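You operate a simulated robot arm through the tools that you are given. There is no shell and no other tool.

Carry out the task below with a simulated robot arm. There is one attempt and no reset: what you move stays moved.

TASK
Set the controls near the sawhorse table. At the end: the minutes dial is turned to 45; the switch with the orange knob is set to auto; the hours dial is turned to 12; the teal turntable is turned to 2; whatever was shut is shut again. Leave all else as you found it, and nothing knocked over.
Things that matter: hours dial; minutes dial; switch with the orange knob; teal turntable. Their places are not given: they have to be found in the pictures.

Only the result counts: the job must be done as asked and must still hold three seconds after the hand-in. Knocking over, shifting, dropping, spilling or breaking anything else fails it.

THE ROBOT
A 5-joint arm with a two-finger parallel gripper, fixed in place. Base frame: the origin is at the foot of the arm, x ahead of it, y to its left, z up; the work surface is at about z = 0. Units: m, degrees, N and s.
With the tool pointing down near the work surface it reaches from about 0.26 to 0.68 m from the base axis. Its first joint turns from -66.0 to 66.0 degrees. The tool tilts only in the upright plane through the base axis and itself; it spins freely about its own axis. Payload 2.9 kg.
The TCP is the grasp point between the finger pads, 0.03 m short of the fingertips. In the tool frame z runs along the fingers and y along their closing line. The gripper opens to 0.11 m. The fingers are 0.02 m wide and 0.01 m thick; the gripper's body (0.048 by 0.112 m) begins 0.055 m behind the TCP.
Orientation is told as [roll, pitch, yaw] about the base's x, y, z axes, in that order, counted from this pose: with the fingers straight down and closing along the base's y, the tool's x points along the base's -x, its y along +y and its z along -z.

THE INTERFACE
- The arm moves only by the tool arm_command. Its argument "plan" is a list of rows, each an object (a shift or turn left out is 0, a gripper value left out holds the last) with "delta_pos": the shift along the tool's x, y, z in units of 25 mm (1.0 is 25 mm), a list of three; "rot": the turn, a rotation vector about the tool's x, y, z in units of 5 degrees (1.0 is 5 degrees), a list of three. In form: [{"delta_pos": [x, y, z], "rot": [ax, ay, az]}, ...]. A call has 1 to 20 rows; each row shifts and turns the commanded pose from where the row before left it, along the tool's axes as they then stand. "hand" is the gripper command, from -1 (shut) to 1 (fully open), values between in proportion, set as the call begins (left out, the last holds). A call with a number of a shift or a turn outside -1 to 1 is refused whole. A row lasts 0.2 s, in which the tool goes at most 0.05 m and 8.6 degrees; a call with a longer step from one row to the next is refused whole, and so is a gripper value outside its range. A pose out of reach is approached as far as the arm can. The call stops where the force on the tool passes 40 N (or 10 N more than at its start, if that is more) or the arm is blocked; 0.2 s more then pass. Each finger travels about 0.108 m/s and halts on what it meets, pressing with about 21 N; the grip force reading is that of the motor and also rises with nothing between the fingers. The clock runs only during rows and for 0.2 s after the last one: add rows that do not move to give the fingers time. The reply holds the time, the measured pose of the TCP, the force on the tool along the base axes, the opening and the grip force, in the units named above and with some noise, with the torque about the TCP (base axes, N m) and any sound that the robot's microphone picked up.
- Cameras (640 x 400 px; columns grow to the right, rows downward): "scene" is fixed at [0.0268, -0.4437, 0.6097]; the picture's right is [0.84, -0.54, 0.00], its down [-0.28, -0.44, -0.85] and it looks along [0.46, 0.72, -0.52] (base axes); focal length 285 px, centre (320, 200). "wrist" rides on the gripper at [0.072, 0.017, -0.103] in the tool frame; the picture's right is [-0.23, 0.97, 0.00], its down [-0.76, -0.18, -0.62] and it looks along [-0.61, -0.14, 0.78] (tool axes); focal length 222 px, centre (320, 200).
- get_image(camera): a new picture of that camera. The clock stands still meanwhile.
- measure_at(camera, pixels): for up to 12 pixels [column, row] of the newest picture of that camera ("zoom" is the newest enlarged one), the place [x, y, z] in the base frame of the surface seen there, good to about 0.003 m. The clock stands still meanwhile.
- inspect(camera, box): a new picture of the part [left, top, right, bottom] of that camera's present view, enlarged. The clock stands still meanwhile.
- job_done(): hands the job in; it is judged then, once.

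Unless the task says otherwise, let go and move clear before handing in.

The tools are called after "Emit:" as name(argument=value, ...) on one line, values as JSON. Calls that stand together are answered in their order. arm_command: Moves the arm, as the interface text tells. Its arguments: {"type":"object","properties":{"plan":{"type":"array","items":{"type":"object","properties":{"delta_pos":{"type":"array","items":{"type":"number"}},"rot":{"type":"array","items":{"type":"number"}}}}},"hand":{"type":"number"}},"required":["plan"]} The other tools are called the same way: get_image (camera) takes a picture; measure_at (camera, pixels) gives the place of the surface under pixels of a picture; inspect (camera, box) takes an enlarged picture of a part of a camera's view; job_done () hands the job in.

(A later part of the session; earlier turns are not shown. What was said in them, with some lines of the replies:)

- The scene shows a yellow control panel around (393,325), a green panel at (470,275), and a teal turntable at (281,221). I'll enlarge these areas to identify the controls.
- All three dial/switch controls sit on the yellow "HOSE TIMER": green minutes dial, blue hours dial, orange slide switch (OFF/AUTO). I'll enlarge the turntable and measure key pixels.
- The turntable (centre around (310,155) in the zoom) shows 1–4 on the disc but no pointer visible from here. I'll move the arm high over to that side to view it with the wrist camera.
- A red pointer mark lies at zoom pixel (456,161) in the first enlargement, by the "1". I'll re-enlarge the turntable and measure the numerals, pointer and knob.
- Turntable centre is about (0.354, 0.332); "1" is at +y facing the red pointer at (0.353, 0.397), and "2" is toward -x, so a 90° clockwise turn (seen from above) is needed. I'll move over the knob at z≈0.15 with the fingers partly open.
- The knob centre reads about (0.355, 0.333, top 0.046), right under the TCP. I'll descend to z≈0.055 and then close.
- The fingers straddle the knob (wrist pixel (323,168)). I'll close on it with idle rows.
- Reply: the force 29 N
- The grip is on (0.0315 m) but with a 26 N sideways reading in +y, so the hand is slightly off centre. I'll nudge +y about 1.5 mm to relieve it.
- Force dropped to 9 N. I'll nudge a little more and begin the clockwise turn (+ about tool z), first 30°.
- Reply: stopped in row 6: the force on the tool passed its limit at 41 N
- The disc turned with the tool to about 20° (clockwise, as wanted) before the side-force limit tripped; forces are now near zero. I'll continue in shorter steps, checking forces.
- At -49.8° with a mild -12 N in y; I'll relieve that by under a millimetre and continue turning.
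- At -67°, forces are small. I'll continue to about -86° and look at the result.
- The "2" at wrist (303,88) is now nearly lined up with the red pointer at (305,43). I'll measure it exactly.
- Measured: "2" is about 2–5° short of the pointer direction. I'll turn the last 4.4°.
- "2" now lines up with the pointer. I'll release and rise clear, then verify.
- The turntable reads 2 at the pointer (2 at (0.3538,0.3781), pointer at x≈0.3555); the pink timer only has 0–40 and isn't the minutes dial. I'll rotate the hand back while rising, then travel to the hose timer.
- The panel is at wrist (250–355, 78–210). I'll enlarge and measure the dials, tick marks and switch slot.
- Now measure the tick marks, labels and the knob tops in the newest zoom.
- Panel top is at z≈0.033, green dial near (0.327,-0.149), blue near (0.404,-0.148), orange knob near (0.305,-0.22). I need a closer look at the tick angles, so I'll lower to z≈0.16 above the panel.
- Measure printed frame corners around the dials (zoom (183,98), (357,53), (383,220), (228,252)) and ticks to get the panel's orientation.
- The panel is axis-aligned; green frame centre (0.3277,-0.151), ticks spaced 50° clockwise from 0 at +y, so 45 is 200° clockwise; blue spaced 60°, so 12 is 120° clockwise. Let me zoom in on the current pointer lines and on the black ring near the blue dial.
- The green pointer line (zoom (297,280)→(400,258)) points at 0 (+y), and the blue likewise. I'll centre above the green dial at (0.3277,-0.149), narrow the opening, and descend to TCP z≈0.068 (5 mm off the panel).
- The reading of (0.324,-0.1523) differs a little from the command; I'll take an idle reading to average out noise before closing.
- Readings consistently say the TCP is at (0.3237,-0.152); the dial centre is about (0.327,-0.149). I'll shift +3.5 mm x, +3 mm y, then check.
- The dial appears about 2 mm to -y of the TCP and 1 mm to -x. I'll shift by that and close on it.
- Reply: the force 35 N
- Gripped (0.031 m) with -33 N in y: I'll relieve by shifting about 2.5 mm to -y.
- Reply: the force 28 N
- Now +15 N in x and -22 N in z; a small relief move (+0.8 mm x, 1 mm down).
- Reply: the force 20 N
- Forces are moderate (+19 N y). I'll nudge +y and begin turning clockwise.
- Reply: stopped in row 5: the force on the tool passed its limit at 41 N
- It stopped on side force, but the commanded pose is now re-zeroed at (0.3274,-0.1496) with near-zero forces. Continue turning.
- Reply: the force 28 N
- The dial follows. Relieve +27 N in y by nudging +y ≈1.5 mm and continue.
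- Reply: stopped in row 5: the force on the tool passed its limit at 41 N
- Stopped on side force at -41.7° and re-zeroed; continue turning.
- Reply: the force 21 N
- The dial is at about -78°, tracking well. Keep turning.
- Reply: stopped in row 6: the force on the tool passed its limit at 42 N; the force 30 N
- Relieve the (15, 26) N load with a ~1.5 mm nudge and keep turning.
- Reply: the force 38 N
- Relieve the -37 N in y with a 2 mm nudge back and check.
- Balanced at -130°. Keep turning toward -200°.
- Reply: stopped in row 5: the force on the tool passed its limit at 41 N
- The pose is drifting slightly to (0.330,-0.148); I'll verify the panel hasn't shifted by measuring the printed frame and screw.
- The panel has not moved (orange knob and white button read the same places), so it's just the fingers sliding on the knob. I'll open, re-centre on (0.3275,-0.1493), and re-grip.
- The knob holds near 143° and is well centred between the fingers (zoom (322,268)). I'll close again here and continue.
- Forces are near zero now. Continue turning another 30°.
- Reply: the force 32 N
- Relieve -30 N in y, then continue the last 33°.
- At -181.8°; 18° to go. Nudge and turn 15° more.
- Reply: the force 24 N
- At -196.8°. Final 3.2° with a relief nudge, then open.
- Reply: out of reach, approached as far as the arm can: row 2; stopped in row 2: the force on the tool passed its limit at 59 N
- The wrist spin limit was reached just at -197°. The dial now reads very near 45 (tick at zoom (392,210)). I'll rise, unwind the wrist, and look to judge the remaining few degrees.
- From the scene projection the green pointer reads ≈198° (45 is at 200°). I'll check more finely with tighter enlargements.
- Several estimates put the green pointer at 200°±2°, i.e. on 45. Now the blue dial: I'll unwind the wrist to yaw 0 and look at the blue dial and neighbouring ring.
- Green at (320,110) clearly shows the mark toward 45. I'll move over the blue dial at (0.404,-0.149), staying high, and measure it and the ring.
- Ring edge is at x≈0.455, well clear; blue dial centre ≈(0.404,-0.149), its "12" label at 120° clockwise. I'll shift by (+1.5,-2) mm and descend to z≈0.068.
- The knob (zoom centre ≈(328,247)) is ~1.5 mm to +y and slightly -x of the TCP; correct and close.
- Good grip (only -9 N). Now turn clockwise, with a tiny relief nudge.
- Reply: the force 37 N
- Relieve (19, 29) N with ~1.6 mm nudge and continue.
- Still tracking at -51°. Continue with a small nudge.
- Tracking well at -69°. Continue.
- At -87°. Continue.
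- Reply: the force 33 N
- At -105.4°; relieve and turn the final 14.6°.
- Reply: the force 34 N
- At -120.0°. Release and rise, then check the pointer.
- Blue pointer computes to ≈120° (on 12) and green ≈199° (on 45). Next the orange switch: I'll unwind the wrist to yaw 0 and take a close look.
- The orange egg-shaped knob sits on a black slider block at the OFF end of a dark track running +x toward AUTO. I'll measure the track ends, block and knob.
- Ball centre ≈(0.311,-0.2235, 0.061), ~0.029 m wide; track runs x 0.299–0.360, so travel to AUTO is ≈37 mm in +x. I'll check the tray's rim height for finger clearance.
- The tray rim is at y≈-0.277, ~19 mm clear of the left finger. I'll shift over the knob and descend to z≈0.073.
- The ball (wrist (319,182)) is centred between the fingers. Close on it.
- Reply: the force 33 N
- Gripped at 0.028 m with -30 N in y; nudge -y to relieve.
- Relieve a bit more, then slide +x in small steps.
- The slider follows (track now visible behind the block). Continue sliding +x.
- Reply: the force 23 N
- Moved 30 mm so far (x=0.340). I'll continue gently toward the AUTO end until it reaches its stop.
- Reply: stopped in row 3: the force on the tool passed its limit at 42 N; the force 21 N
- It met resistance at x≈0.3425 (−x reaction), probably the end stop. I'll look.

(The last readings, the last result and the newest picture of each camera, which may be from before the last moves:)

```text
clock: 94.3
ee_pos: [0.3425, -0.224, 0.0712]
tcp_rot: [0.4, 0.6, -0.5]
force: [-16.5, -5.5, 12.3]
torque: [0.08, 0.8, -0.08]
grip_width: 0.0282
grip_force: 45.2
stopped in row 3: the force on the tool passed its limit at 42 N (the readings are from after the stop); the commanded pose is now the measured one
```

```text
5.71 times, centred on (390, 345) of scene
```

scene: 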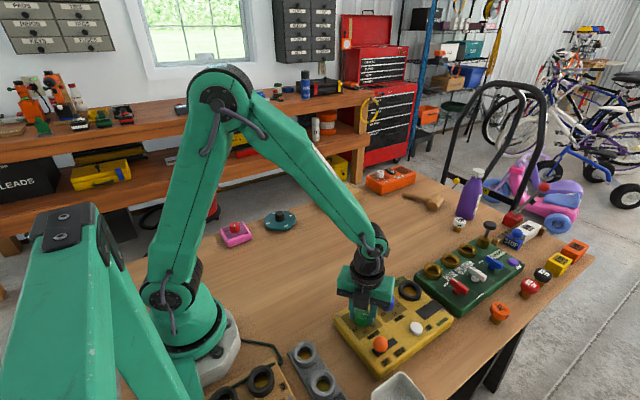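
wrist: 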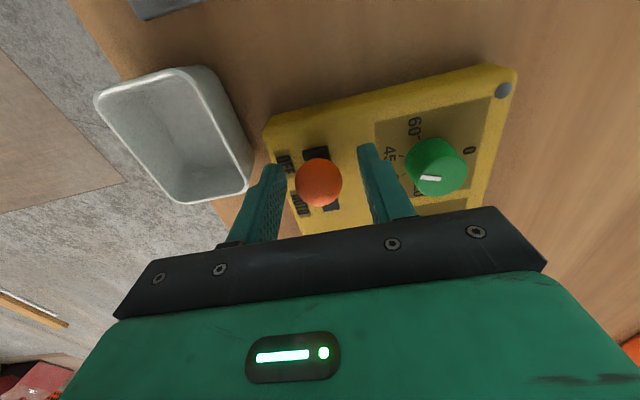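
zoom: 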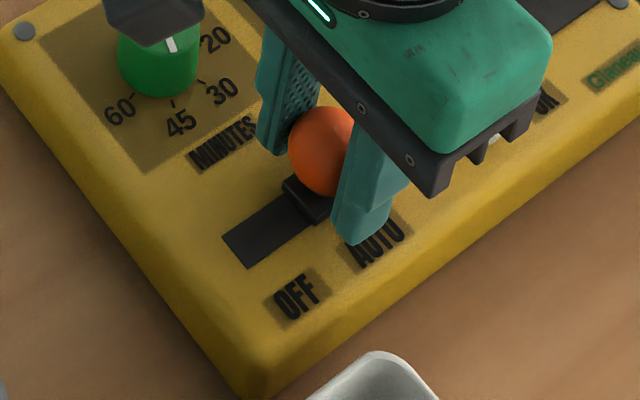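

It looks at or near the AUTO end. I'll release and rise to see the front end of the track.

Emit:
arm_command(plan=[{}, {}, {}], hand=-0.1)

Emit:
arm_command(plan=[{"delta_pos": [0, 0, -0.6]}, {"delta_pos": [0, 0, -0.9]}, {"delta_pos": [0, 0, -0.9]}, {"delta_pos": [0, 0, -0.9]}, {}])

Emit:
inspect(camera="wrist", box=[250, 50, 390, 180])

Emit:
inspect(camera="scene", box=[350, 310, 430, 380])

```text
clock: 95.1
ee_pos: [0.3438, -0.2246, 0.0727]
tcp_rot: [0.3, 0.3, -0.3]
force: [-0.6, -1.5, 0.4]
torque: [-0.03, -0.02, -0.02]
grip_width: 0.0496
grip_force: 0.0
```

```text
clock: 96.3
ee_pos: [0.3442, -0.2245, 0.1553]
tcp_rot: [0.2, 0.4, -0.2]
force: [0.1, 0.1, -0.5]
torque: [-0.03, 0.01, 0.03]
grip_width: 0.0495
grip_force: 0.1
```

```text
3.08 times, centred on (320, 115) of wrist
```

zoom: 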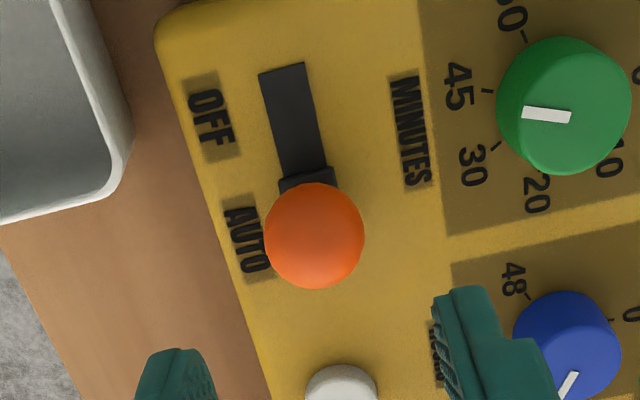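

```text
5.71 times, centred on (390, 345) of scene
```

zoom: 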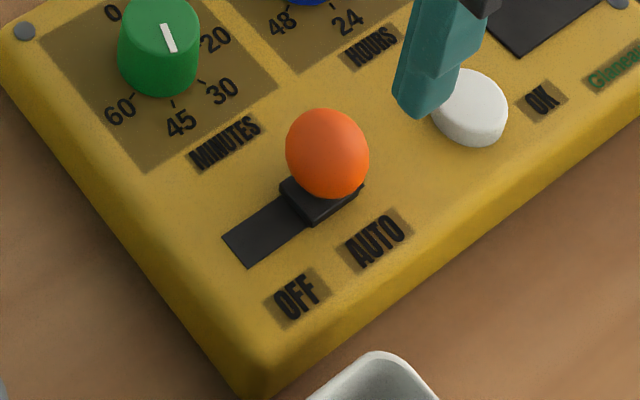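

Let me zoom closely on the slider block and the AUTO end of the track to confirm it's fully across.

Emit:
inspect(camera="scene", box=[365, 320, 405, 355])

Emit:
measure_at(camera="zoom", pixels=[[165, 240], [190, 280], [245, 165], [283, 235], [360, 187], [375, 182], [300, 120], [255, 100], [345, 115], [300, 190]])

```text
11.43 times, centred on (385, 338) of scene
```

zoom: 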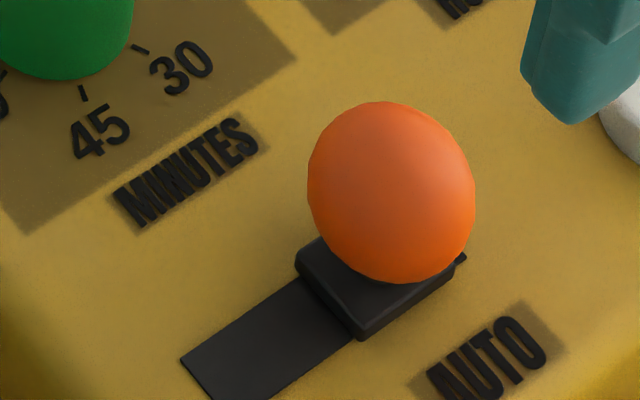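

```text
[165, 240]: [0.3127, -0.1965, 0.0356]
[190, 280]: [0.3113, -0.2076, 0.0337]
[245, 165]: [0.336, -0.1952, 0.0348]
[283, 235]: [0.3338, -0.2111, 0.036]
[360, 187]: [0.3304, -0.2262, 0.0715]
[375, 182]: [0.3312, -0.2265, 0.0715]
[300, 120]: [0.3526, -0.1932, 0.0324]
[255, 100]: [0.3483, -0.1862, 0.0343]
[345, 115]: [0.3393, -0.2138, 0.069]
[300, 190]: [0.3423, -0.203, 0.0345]
```

A small sliver of track shows past the block at zoom (460,258). I'll measure the block's edges and the sliver.

Emit:
measure_at(camera="zoom", pixels=[[330, 285], [312, 262], [352, 318], [459, 258], [463, 257], [452, 272], [185, 360], [270, 310], [340, 345], [440, 285]])

Emit:
get_image(camera="wrist")

Emit:
measure_at(camera="wrist", pixels=[[305, 75], [313, 100], [316, 109], [320, 125], [318, 143], [325, 147], [340, 130], [320, 146]])

```text
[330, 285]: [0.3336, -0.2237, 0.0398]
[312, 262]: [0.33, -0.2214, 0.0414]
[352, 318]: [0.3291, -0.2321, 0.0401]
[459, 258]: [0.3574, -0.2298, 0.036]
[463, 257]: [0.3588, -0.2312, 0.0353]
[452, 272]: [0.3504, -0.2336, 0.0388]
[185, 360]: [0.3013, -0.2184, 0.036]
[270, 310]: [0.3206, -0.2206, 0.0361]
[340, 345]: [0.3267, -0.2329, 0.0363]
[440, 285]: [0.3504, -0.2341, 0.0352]
```

```text
taken
```

wrist: 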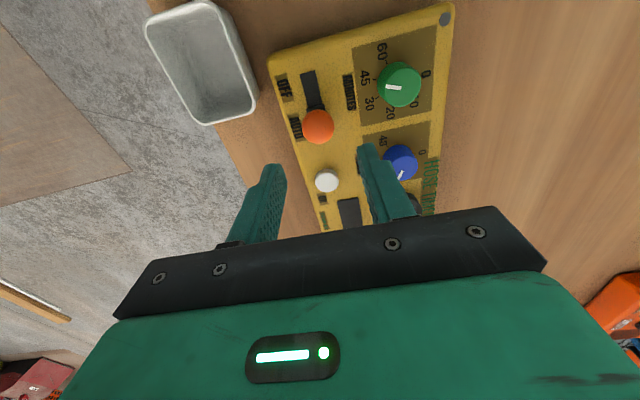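

```text
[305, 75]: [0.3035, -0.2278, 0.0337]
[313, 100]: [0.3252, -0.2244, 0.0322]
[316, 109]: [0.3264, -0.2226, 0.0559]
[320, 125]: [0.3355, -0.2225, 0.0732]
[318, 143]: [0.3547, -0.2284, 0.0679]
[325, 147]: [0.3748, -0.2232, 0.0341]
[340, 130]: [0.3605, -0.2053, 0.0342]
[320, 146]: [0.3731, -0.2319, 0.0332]
```

Block spans x≈0.330–0.353 while the track ends at ≈0.359, so about 4–5 mm of travel may remain. I'll close the fingers, come down behind the knob, and push it gently to its end stop.

Emit:
arm_command(plan=[{"delta_pos": [0.7, 0, 0]}, {"delta_pos": [0.7, 0, 0]}, {}, {}], hand=-1)

Emit:
arm_command(plan=[{"delta_pos": [0, 0, 0.8]}, {"delta_pos": [0, 0, 0.8]}, {"delta_pos": [0, 0, 0.8]}, {"delta_pos": [0, 0, 0.8]}, {}])

Emit:
get_image(camera="wrist")

Emit:
inspect(camera="scene", box=[340, 290, 430, 370])

```text
clock: 97.3
ee_pos: [0.3093, -0.2231, 0.1555]
tcp_rot: [0.2, 0.3, -0.3]
force: [0.2, 0.8, -0.3]
torque: [-0.02, -0.04, 0.01]
grip_width: 0.0001
grip_force: 20.7
```

```text
clock: 98.5
ee_pos: [0.3084, -0.225, 0.0753]
tcp_rot: [0.3, 0.3, -0.3]
force: [-0.3, -0.1, -0.7]
torque: [0.0, 0.02, 0.01]
grip_width: 0.0
grip_force: 21.2
```

```text
taken
```

wrist: 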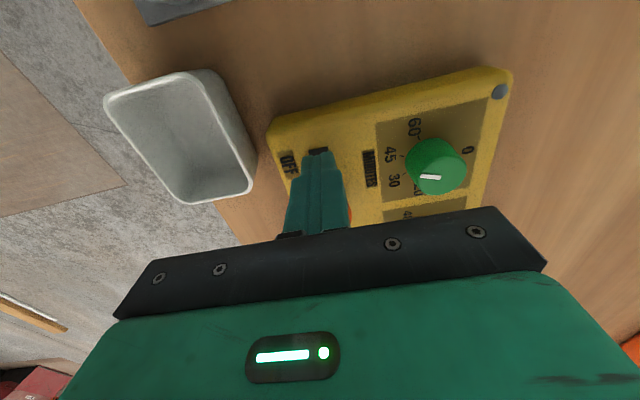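

```text
5.00 times, centred on (385, 330) of scene
```

zoom: 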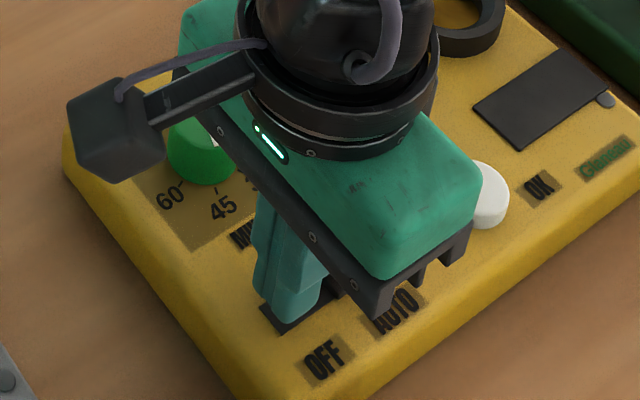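

The closed fingers are behind the knob. Push +x gently in 2.5 mm rows.

Emit:
arm_command(plan=[{"delta_pos": [-0.1, 0, 0]}, {"delta_pos": [-0.1, 0, 0]}, {"delta_pos": [-0.1, 0, 0]}, {"delta_pos": [-0.1, 0, 0]}, {"delta_pos": [-0.08, 0, 0]}, {}])

```text
clock: 99.9
ee_pos: [0.32, -0.2252, 0.0746]
tcp_rot: [0.3, 0.6, -0.5]
force: [-15.5, -0.4, 6.1]
torque: [0.09, 0.2, 0.01]
grip_width: 0.0002
grip_force: 21.4
```

Contact at x≈0.320 with -15 N. Continue with 1 mm rows.

Emit:
arm_command(plan=[{"delta_pos": [-0.05, 0, 0]}, {"delta_pos": [-0.05, 0, 0]}, {}])

```text
clock: 100.9
ee_pos: [0.3202, -0.2245, 0.073]
tcp_rot: [0.6, 1.0, -0.6]
force: [-16.1, -3.1, 2.4]
torque: [0.05, 0.19, -0.04]
grip_width: 0.0002
grip_force: 20.9
stopped in row 3: the force on the tool passed its limit at 40 N (the readings are from after the stop); the commanded pose is now the measured one
```

It won't move past x≈0.320 (40 N), so that's the mechanical end. I'll back off, rise and view the final switch position.

Emit:
arm_command(plan=[{"delta_pos": [0.3, 0, 0]}, {"delta_pos": [0.3, 0, -0.3]}, {"delta_pos": [0, 0, -0.9]}, {"delta_pos": [0, 0, -0.9]}, {"delta_pos": [0, 0, -0.9]}, {"delta_pos": [0.8, 0, -0.5]}, {}])

Emit:
get_image(camera="wrist")

Emit:
inspect(camera="scene", box=[365, 320, 405, 355])

Emit:
inspect(camera="scene", box=[330, 260, 470, 380])

```text
clock: 102.5
ee_pos: [0.288, -0.2237, 0.1635]
tcp_rot: [0.5, 0.7, -0.5]
force: [0.7, -0.1, -0.5]
torque: [0.03, 0.0, 0.02]
grip_width: 0.0
grip_force: 21.1
```

```text
taken
```

wrist: 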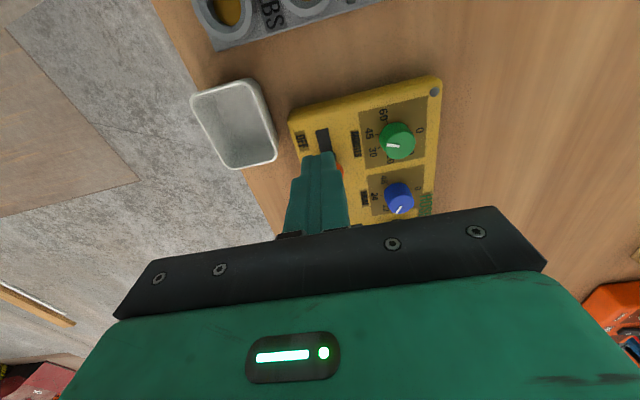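

```text
11.43 times, centred on (385, 338) of scene
```

zoom: 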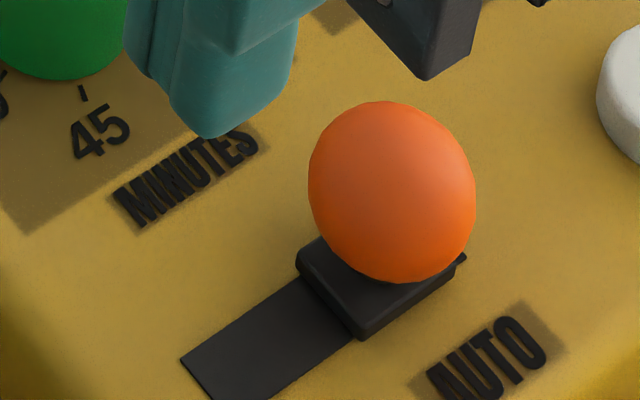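

```text
3.33 times, centred on (400, 320) of scene
```

zoom: 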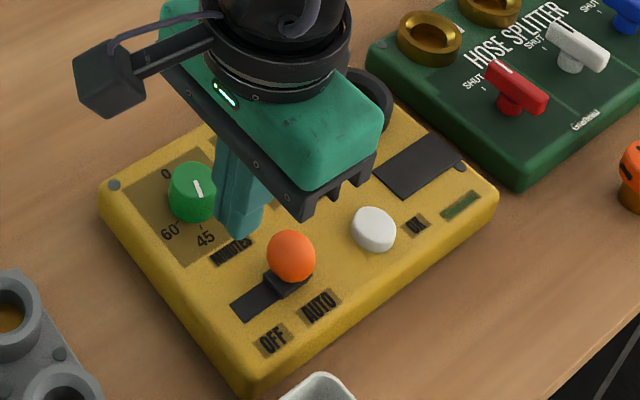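

The slider is at its end stop beside the AUTO label (unchanged under the push). I'll rise clear and verify all four settings plus the surroundings.

Emit:
arm_command(plan=[{"delta_pos": [0, 0.3, -1]}, {"delta_pos": [0, 0.3, -1]}, {"delta_pos": [0, 0.3, -1]}, {"delta_pos": [0, 0.3, -1]}, {"delta_pos": [0, 0.3, -1]}, {"delta_pos": [0, 0.3, -1]}, {"delta_pos": [0, 0.3, -1]}, {"delta_pos": [0, 0.3, -1]}, {}], hand=0.5)

Emit:
get_image(camera="scene")

Emit:
get_image(camera="wrist")

Emit:
inspect(camera="scene", box=[330, 260, 460, 380])

Emit:
inspect(camera="scene", box=[342, 285, 412, 330])

Emit:
inspect(camera="scene", box=[250, 200, 312, 242])

```text
clock: 104.5
ee_pos: [0.2916, -0.1677, 0.3631]
tcp_rot: [0.4, 0.7, -0.4]
force: [-0.8, 0.5, -0.4]
torque: [-0.01, 0.02, 0.0]
grip_width: 0.0825
grip_force: 0.1
```

```text
taken
```

scene: 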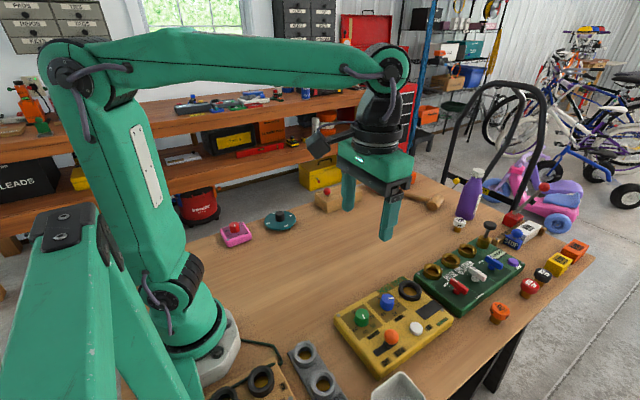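

```text
taken
```

wrist: 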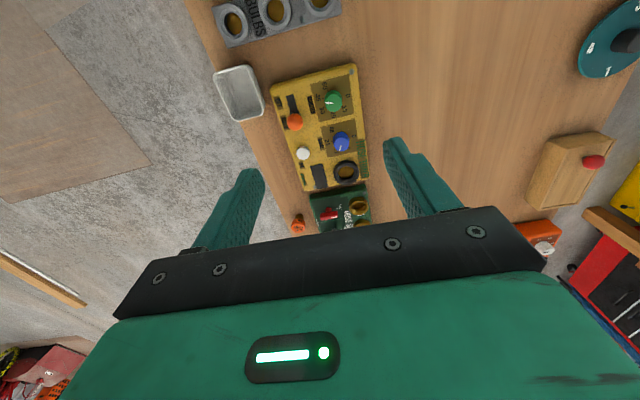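

```text
3.33 times, centred on (395, 320) of scene
```

zoom: 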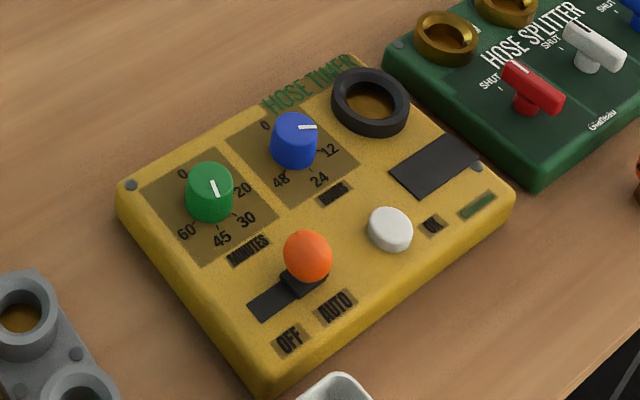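

```text
8.89 times, centred on (377, 308) of scene
```

zoom: 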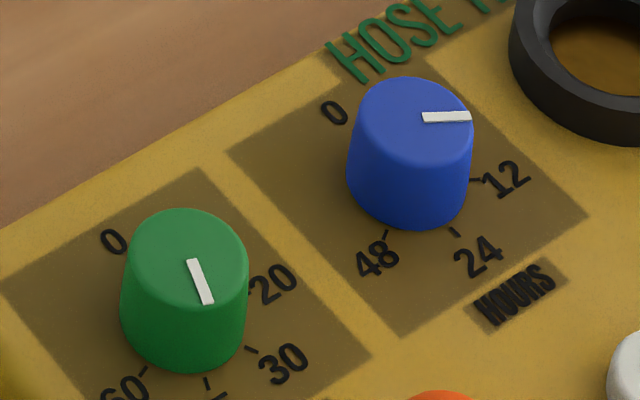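

```text
9.52 times, centred on (281, 221) of scene
```

zoom: 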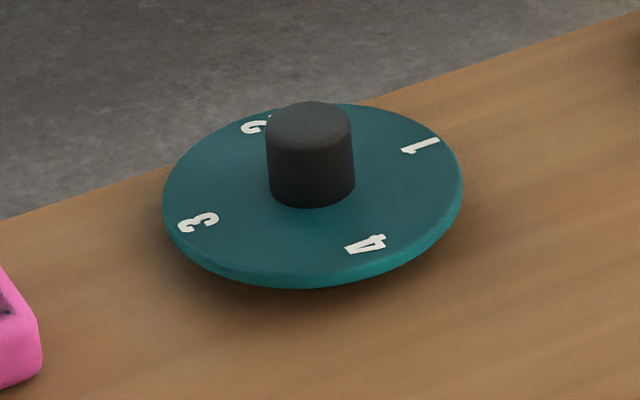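

Green ≈200.5° (45), blue ≈119.6° (12), and the turntable look right. To be sure the switch is fully at AUTO, I'll look at it from directly overhead.

Emit:
arm_command(plan=[{"delta_pos": [-0.59, -0.36, 0.8]}, {"delta_pos": [-0.59, -0.36, 0.8]}, {"delta_pos": [-0.59, -0.36, 0.8]}, {"delta_pos": [-0.59, -0.36, 0.8]}, {"delta_pos": [-0.59, -0.36, 0.8]}, {"delta_pos": [-0.59, -0.36, 0.8]}, {"delta_pos": [-0.59, -0.36, 0.8]}, {"delta_pos": [-0.59, -0.36, 0.8]}, {}])

Emit:
get_image(camera="wrist")

```text
clock: 106.5
ee_pos: [0.4063, -0.2383, 0.2006]
tcp_rot: [0.5, 0.7, -0.4]
force: [0.3, 0.2, -0.4]
torque: [0.01, 0.01, 0.0]
grip_width: 0.0826
grip_force: 0.1
```

```text
taken
```

wrist: 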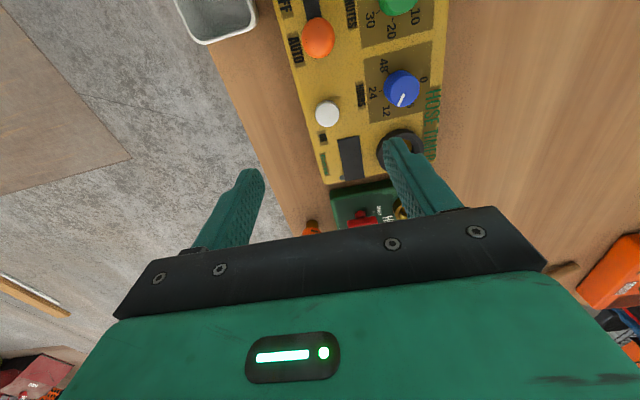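

Emit:
inspect(camera="wrist", box=[270, 0, 370, 80])

Emit:
measure_at(camera="zoom", pixels=[[305, 190], [305, 240], [280, 80], [265, 30], [255, 95], [320, 75], [165, 225], [110, 30], [210, 190], [330, 270], [290, 275], [395, 190]])

```text
5.00 times, centred on (320, 40) of wrist
```

zoom: 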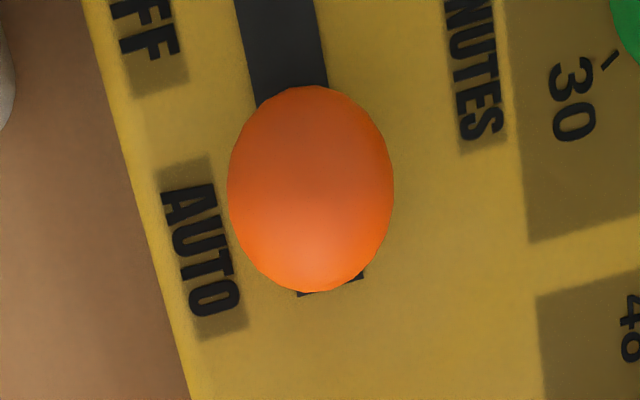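

```text
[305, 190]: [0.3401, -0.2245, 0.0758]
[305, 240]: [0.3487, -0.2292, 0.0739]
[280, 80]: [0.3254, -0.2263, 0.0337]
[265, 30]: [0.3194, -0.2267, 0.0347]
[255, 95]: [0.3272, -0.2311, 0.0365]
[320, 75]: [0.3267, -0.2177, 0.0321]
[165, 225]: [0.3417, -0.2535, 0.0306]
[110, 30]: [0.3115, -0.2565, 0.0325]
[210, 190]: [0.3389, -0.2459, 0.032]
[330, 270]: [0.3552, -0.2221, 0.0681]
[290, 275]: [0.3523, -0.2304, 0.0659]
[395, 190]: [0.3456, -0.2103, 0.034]
```

A thin sliver of track shows beyond the knob at zoom (330,285). To judge whether the slider is truly at its end, I'll spin the wrist 180° here and look at it from the front side.

Emit:
arm_command(plan=[{"rot": [0, 0, 1]}, {"rot": [0, 0, 1]}, {"rot": [0, 0, 1]}, {"rot": [0, 0, 1]}, {"rot": [0, 0, 1]}, {"rot": [0, 0, 1]}, {"rot": [0, 0, 1]}, {"rot": [0, 0, 1]}, {"rot": [0, 0, 1]}, {"rot": [0, 0, 1]}, {"rot": [0, 0, 1]}, {"rot": [0, 0, 1]}, {"rot": [0, 0, 1]}, {"rot": [0, 0, 1]}, {"rot": [0, 0, 1]}, {"rot": [0, 0, 1]}, {"rot": [0, 0, 1]}, {"rot": [0, 0, 1]}])

Emit:
arm_command(plan=[{"rot": [0, 0, 1]}, {"rot": [0, 0, 1]}, {"rot": [0, 0, 1]}, {"rot": [0, 0, 1]}, {"rot": [0, 0, 1]}, {"rot": [0, 0, 1]}, {"rot": [0, 0, 1]}, {"rot": [0, 0, 1]}, {"rot": [0, 0, 1]}, {"rot": [0, 0, 1]}, {"rot": [0, 0, 1]}, {"rot": [0, 0, 1]}, {"rot": [0, 0, 1]}, {"rot": [0, 0, 1]}, {"rot": [0, 0, 1]}, {"rot": [0, 0, 1]}, {"rot": [0, 0, 1]}, {"rot": [0, 0, 1]}])

Emit:
get_image(camera="wrist")

Emit:
inspect(camera="wrist", box=[280, 110, 360, 180])

```text
clock: 110.3
ee_pos: [0.4066, -0.2384, 0.201]
tcp_rot: [-0.7, 0.4, -90.6]
force: [0.0, 0.8, 0.0]
torque: [0.01, -0.03, 0.03]
grip_width: 0.0827
grip_force: 0.0
```

```text
clock: 114.1
ee_pos: [0.4075, -0.2387, 0.201]
tcp_rot: [-0.4, -0.7, 179.4]
force: [0.2, -0.2, -0.5]
torque: [-0.01, 0.01, -0.01]
grip_width: 0.0824
grip_force: 0.2
```

```text
taken
```

wrist: 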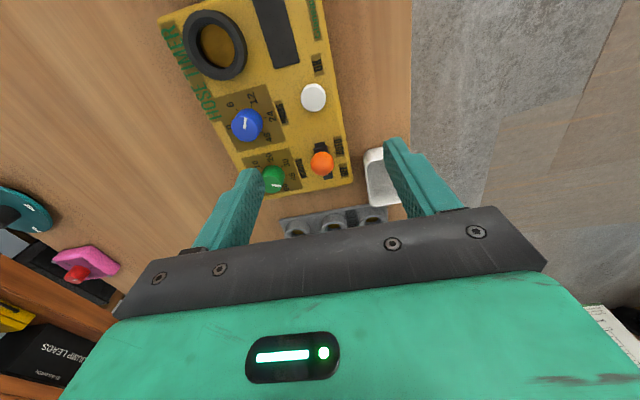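

```text
5.71 times, centred on (320, 145) of wrist
```

zoom: 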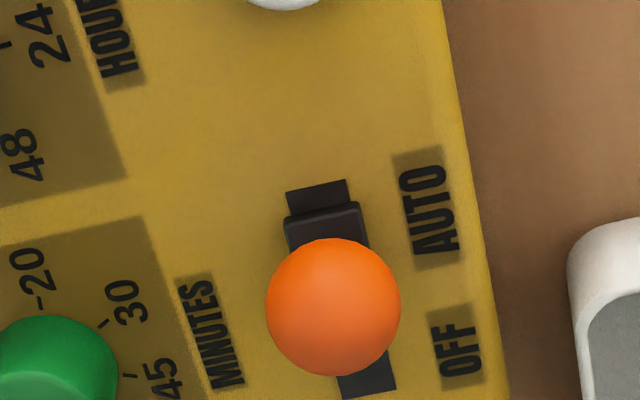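

From the front the block's leading edge (zoom (322,212)) stops a few mm short of the track end (317,187). I'll enlarge further to quantify.

Emit:
inspect(camera="wrist", box=[300, 130, 350, 186])

Emit:
measure_at(camera="zoom", pixels=[[270, 115], [285, 150], [300, 170], [330, 120], [345, 140], [300, 110], [320, 160], [400, 380], [420, 385], [345, 165]])

```text
7.14 times, centred on (325, 158) of wrist
```

zoom: 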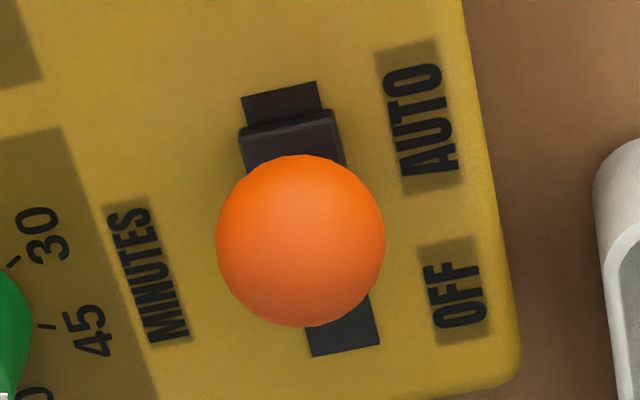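

```text
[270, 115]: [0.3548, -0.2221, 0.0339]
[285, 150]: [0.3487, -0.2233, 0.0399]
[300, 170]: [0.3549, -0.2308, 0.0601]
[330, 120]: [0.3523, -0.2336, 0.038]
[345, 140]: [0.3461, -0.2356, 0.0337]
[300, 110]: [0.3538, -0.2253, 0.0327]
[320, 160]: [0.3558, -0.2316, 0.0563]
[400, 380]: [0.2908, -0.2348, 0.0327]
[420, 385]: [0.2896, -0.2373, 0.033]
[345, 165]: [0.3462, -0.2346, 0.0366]
```

Comparing OFF and AUTO geometry, the knob sits about +12 mm past the track centre whereas OFF was -18 mm, so it may still be ~5 mm short. With the camera now viewing from the front, I'll go behind the knob with closed fingers and push again while watching the gap.

Emit:
arm_command(plan=[{"delta_pos": [-0.88, -0.11, 0.2]}, {"delta_pos": [-0.88, -0.11, 0.2]}, {"delta_pos": [-0.88, -0.11, 0.2]}, {"delta_pos": [-0.88, -0.11, 0.2]}, {"delta_pos": [-0.88, -0.11, 0.2]}, {}], hand=-1)

Emit:
arm_command(plan=[{}])

Emit:
get_image(camera="wrist")

```text
clock: 115.5
ee_pos: [0.2952, -0.2249, 0.179]
tcp_rot: [-0.5, -0.8, 179.5]
force: [0.1, -0.3, -0.2]
torque: [-0.03, -0.02, 0.02]
grip_width: 0.0002
grip_force: 21.4
```

```text
clock: 115.9
ee_pos: [0.2964, -0.2247, 0.1789]
tcp_rot: [-0.5, -0.7, 179.6]
force: [-0.7, -0.6, -0.2]
torque: [0.01, -0.01, 0.02]
grip_width: 0.0
grip_force: 20.7
```

```text
taken
```

wrist: 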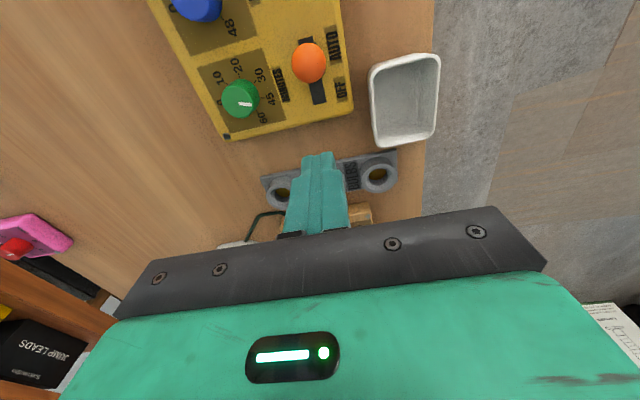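

Emit:
inspect(camera="wrist", box=[270, 20, 360, 115])

Emit:
arm_command(plan=[{"delta_pos": [0.1, 0, 0.7]}, {"delta_pos": [0, 0, 0.7]}, {"delta_pos": [0, 0, 0.7]}, {"delta_pos": [0, 0, 0.7]}, {"delta_pos": [0, 0, 0.7]}, {"delta_pos": [0, 0, 0.7]}, {}])

Emit:
get_image(camera="wrist")

Emit:
inspect(camera="wrist", box=[270, 60, 370, 200])

```text
4.21 times, centred on (315, 68) of wrist
```

zoom: 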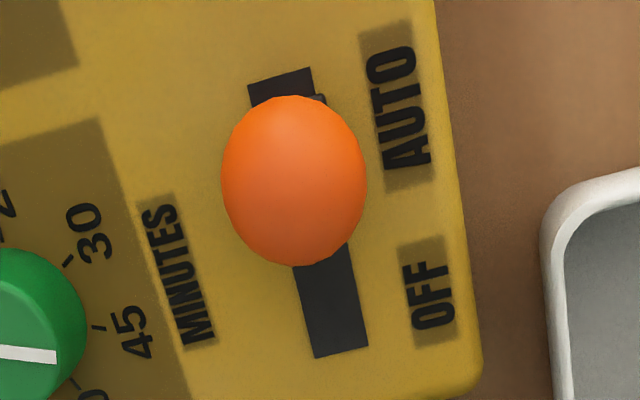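

```text
clock: 117.5
ee_pos: [0.2985, -0.2224, 0.0734]
tcp_rot: [-0.4, -0.6, 179.4]
force: [-0.7, 0.3, -0.6]
torque: [0.01, 0.02, 0.0]
grip_width: 0.0002
grip_force: 21.1
```

```text
taken
```

wrist: 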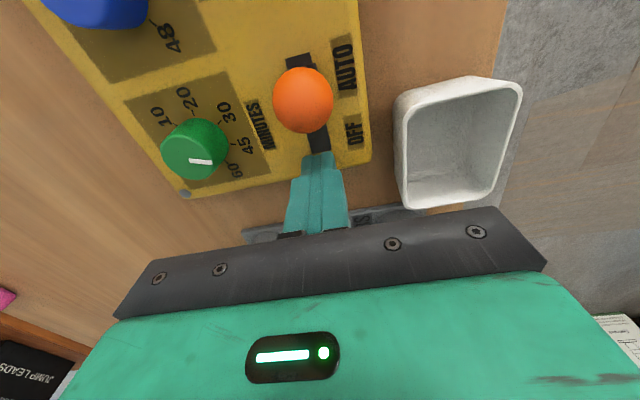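

```text
2.86 times, centred on (320, 130) of wrist
```

zoom: 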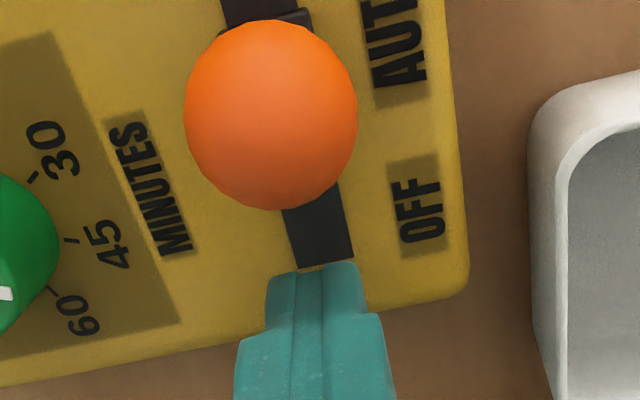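

Fingers are lined up behind the knob. Advance to contact.

Emit:
arm_command(plan=[{"delta_pos": [0.15, 0, 0]}, {"delta_pos": [0.15, 0, 0]}, {"delta_pos": [0.15, 0, 0]}, {"delta_pos": [0.15, 0, 0]}, {"delta_pos": [0.1, 0, 0]}, {"delta_pos": [0.1, 0, 0]}, {}])

Emit:
inspect(camera="wrist", box=[270, 60, 370, 200])

```text
clock: 119.1
ee_pos: [0.3172, -0.2238, 0.0721]
tcp_rot: [-0.4, -0.6, 179.5]
force: [0.8, -0.1, 0.7]
torque: [0.01, 0.03, -0.02]
grip_width: 0.0
grip_force: 20.7
```

```text
2.86 times, centred on (320, 130) of wrist
```

zoom: 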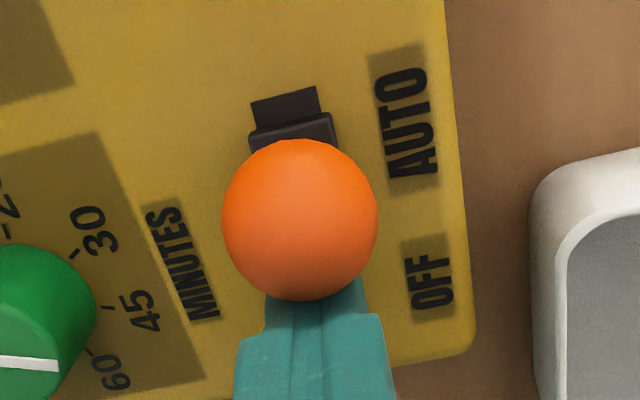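

Just before contact; continue in ~1.5 mm rows and watch the force and gap.

Emit:
arm_command(plan=[{"delta_pos": [0.06, 0, 0]}, {"delta_pos": [0.06, 0, 0]}, {"delta_pos": [0.04, 0, 0]}, {}])

Emit:
inspect(camera="wrist", box=[270, 60, 370, 200])

```text
clock: 120.1
ee_pos: [0.321, -0.2225, 0.0715]
tcp_rot: [-0.7, -0.9, 179.6]
force: [-20.5, -3.7, 1.7]
torque: [0.06, 0.21, -0.08]
grip_width: 0.0
grip_force: 20.9
```

```text
2.86 times, centred on (320, 130) of wrist
```

zoom: 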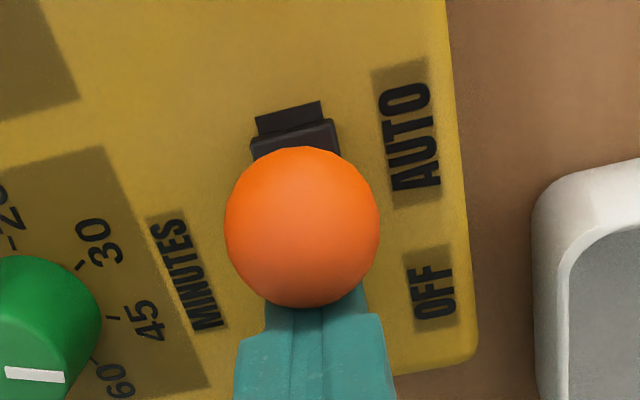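

Contact with -20 N and no visible slider movement yet. Add another ~1 mm of push.

Emit:
arm_command(plan=[{"delta_pos": [0.03, 0, 0]}, {}, {}])

```text
clock: 120.9
ee_pos: [0.3216, -0.2228, 0.0719]
tcp_rot: [-0.7, -1.0, 179.5]
force: [-27.5, -3.1, 5.1]
torque: [-0.02, 0.29, -0.04]
grip_width: 0.0001
grip_force: 20.8
```

Emit:
arm_command(plan=[{"delta_pos": [0.03, 0, 0]}, {}, {}])

Emit:
inspect(camera="wrist", box=[270, 60, 370, 200])

```text
clock: 121.7
ee_pos: [0.3214, -0.2222, 0.0717]
tcp_rot: [-0.8, -1.1, 179.4]
force: [-36.6, -8.1, 15.0]
torque: [-0.13, 0.27, -0.15]
grip_width: 0.0
grip_force: 21.3
```

```text
2.86 times, centred on (320, 130) of wrist
```

zoom: 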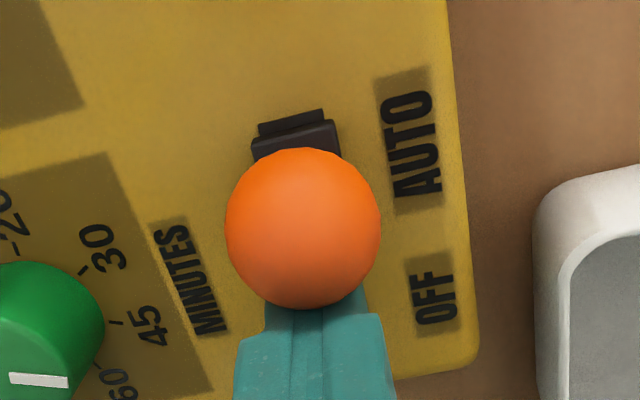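

The track end vs block gap has shrunk (track edge zoom (258,125) vs block edge (253,138)), so the slider is creeping under the push. I'll hold the force for a while and watch.

Emit:
arm_command(plan=[{}, {}, {}, {}, {}])

Emit:
inspect(camera="wrist", box=[270, 60, 370, 200])

Emit:
inspect(camera="scene", box=[365, 320, 405, 355])

```text
clock: 122.9
ee_pos: [0.3232, -0.2231, 0.0717]
tcp_rot: [-0.7, -1.1, 179.4]
force: [-36.0, -7.5, 12.5]
torque: [-0.12, 0.29, -0.11]
grip_width: 0.0001
grip_force: 20.8
```

```text
2.86 times, centred on (320, 130) of wrist
```

zoom: 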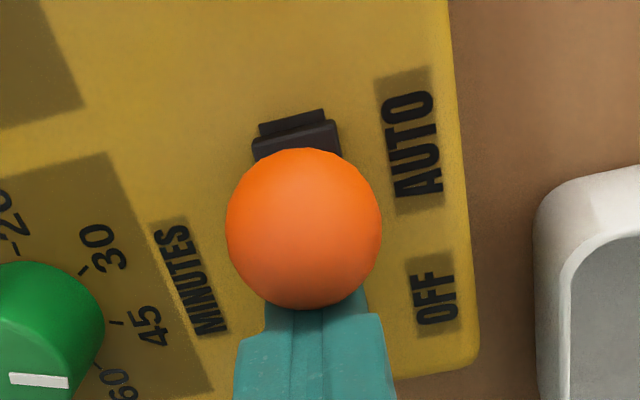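

```text
11.43 times, centred on (385, 338) of scene
```

zoom: 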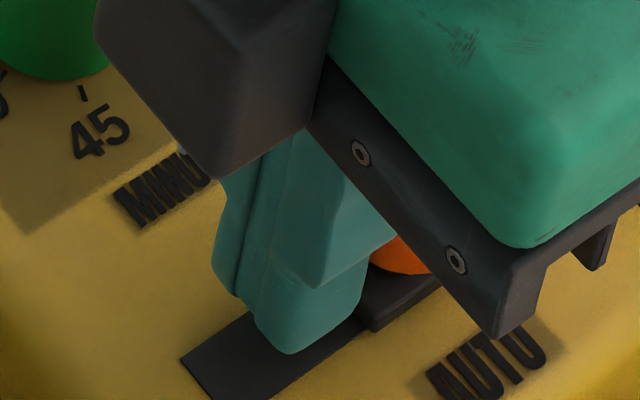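

The block has shifted ~2–3 mm under 36 N but isn't creeping further. I'll back off and see whether it springs back (an elastic end stop) or stays.

Emit:
arm_command(plan=[{"delta_pos": [-0.06, 0, 0]}, {"delta_pos": [-0.06, 0, 0]}, {"delta_pos": [-0.1, 0, 0]}, {"delta_pos": [-0.2, 0, 0]}, {"delta_pos": [-0.2, 0, 0]}, {}])

Emit:
inspect(camera="wrist", box=[270, 60, 370, 200])

Emit:
inspect(camera="scene", box=[365, 320, 405, 355])

```text
clock: 124.3
ee_pos: [0.3095, -0.2244, 0.0724]
tcp_rot: [-0.4, -0.6, 179.5]
force: [0.1, -0.6, 0.0]
torque: [0.0, 0.0, -0.02]
grip_width: 0.0001
grip_force: 20.7
```

```text
2.86 times, centred on (320, 130) of wrist
```

zoom: 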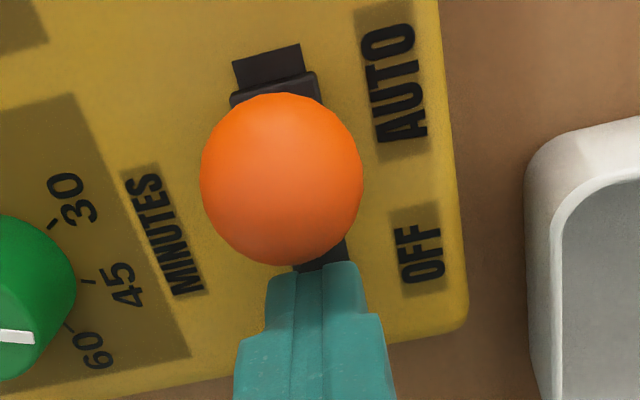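

```text
11.43 times, centred on (385, 338) of scene
```

zoom: 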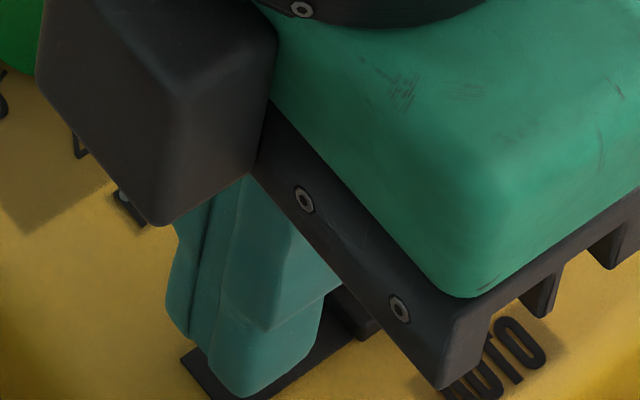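

I'll rise clear and compare the scene view of the block with before.

Emit:
arm_command(plan=[{"delta_pos": [-0.2, 0, -0.8]}, {"delta_pos": [0, 0, -1]}, {"delta_pos": [0, 0, -1]}, {"delta_pos": [-0.3, 0, -1]}, {"delta_pos": [0, 0, -1]}, {}])

Emit:
inspect(camera="scene", box=[365, 320, 405, 355])

Emit:
inspect(camera="wrist", box=[240, 0, 400, 100])

```text
clock: 125.7
ee_pos: [0.2983, -0.2237, 0.1954]
tcp_rot: [-0.5, -0.7, 179.4]
force: [-1.1, 0.0, -0.8]
torque: [-0.01, 0.01, 0.01]
grip_width: 0.0
grip_force: 20.7
```

```text
11.43 times, centred on (385, 338) of scene
```

zoom: 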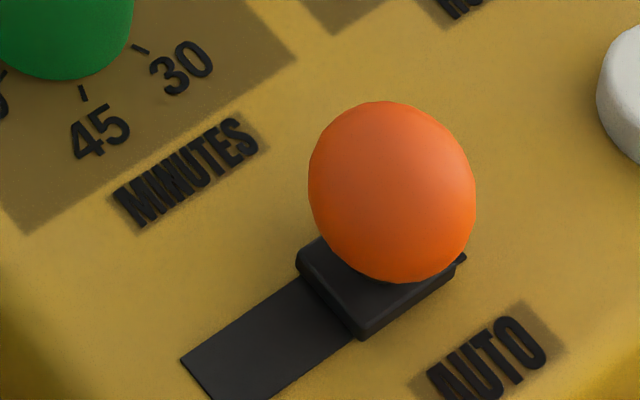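

```text
4.00 times, centred on (320, 50) of wrist
```

zoom: 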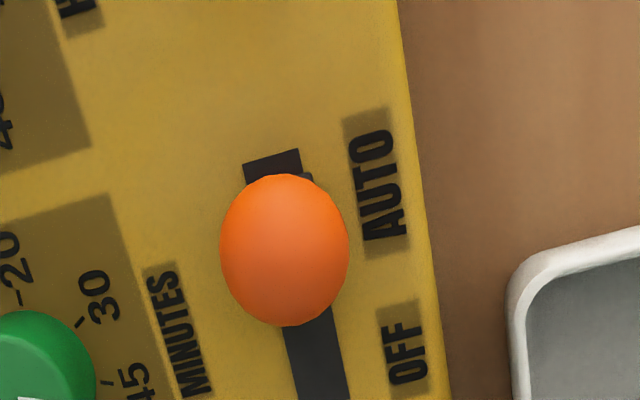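

The slider returns to exactly the same rest position (block corner at zoom (360,340)), so this is its elastic end stop: AUTO. I'll rise clear and do a final overall check.

Emit:
arm_command(plan=[{"delta_pos": [0, 0, -1]}, {"delta_pos": [0, -0.5, -1]}, {"delta_pos": [0, -0.5, -1]}, {"delta_pos": [0, -0.5, -1]}, {"delta_pos": [0, -0.5, -1]}, {"delta_pos": [0, -0.5, -1]}, {"delta_pos": [0, -0.5, -0.5]}, {}], hand=0.5)

Emit:
get_image(camera="scene")

Emit:
inspect(camera="scene", box=[330, 260, 460, 380])

Emit:
inspect(camera="scene", box=[400, 180, 600, 330])

Emit:
inspect(camera="scene", box=[210, 170, 370, 260])

Emit:
get_image(camera="wrist")

```text
clock: 127.5
ee_pos: [0.2986, -0.1512, 0.3562]
tcp_rot: [-0.4, -0.8, 179.5]
force: [0.8, -0.3, 0.0]
torque: [-0.02, 0.0, 0.0]
grip_width: 0.0826
grip_force: 0.0
```

```text
taken
```

scene: 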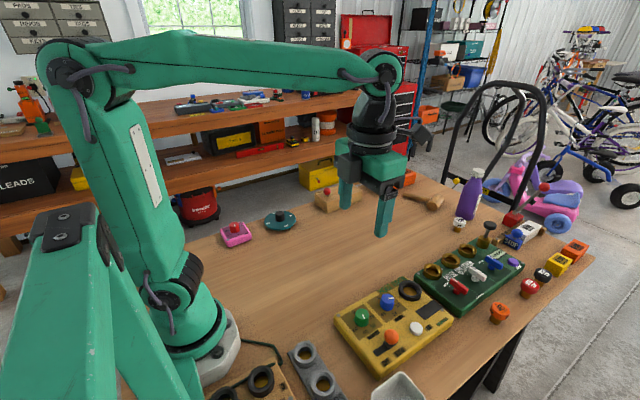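

```text
3.33 times, centred on (395, 320) of scene
```

zoom: 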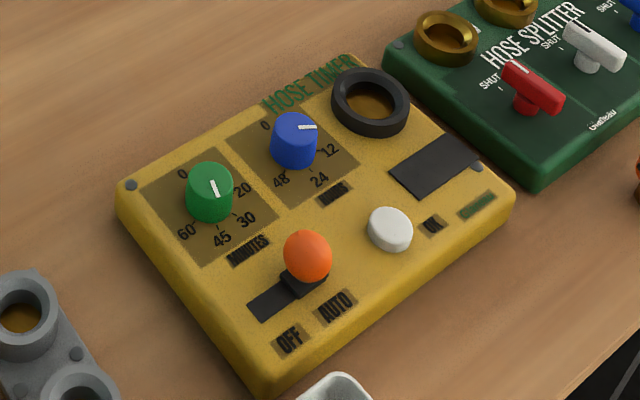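

```text
2.67 times, centred on (500, 255) of scene
```

zoom: 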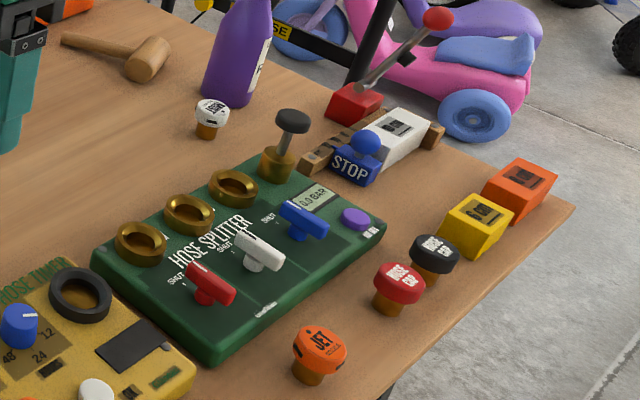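

```text
4.00 times, centred on (290, 215) of scene
```

zoom: 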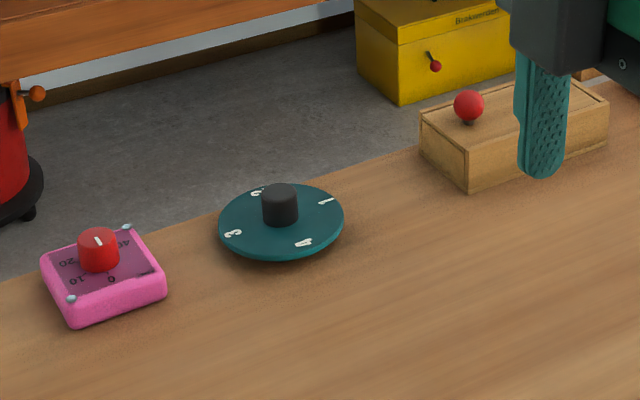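

```text
taken
```

wrist: 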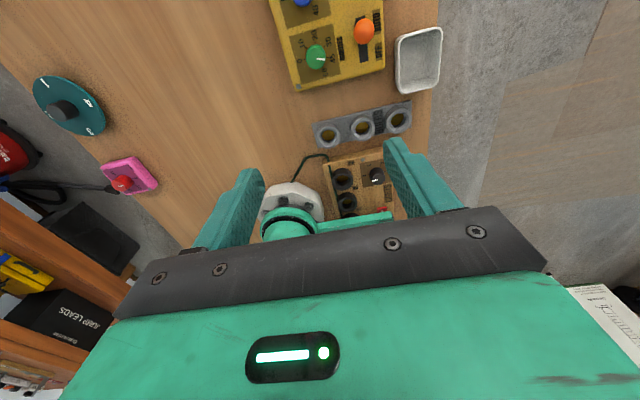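

The latest pictures show all four controls set. The minutes dial points at 45, the hours dial at 12, and the orange switch is at its end stop by AUTO. The turntable's "2" faces the red pointer. Nothing else looks disturbed and the arm is clear, so I'm handing in.

Emit:
job_done()

```text
The job is handed in.
```

I've set all four controls and handed the job in; I haven't been told the verdict yet. In the last pictures the arm is clear and nothing else on the table looks moved or knocked over.

| Control | Set to | What I saw at the end |
|---|---|---|
| Minutes dial | 45 | Pointer within about 3° of the 45 mark |
| Hours dial | 12 | Pointer within about 1° of the 12 mark |
| Switch with the orange knob | Auto | Slider resting against its end stop beside the AUTO label |
| Teal turntable | 2 | The "2" lined up with the red pointer on the table edge, within about 2° |

The switch is the one I'm least sure of. About 4–5 mm of track still shows past the slider. Pushing it with about 36 N moved it 2–3 mm, and it sprang back to the same spot each time. I took that spot as the end of its travel.

I opened nothing, so there was nothing to shut again.
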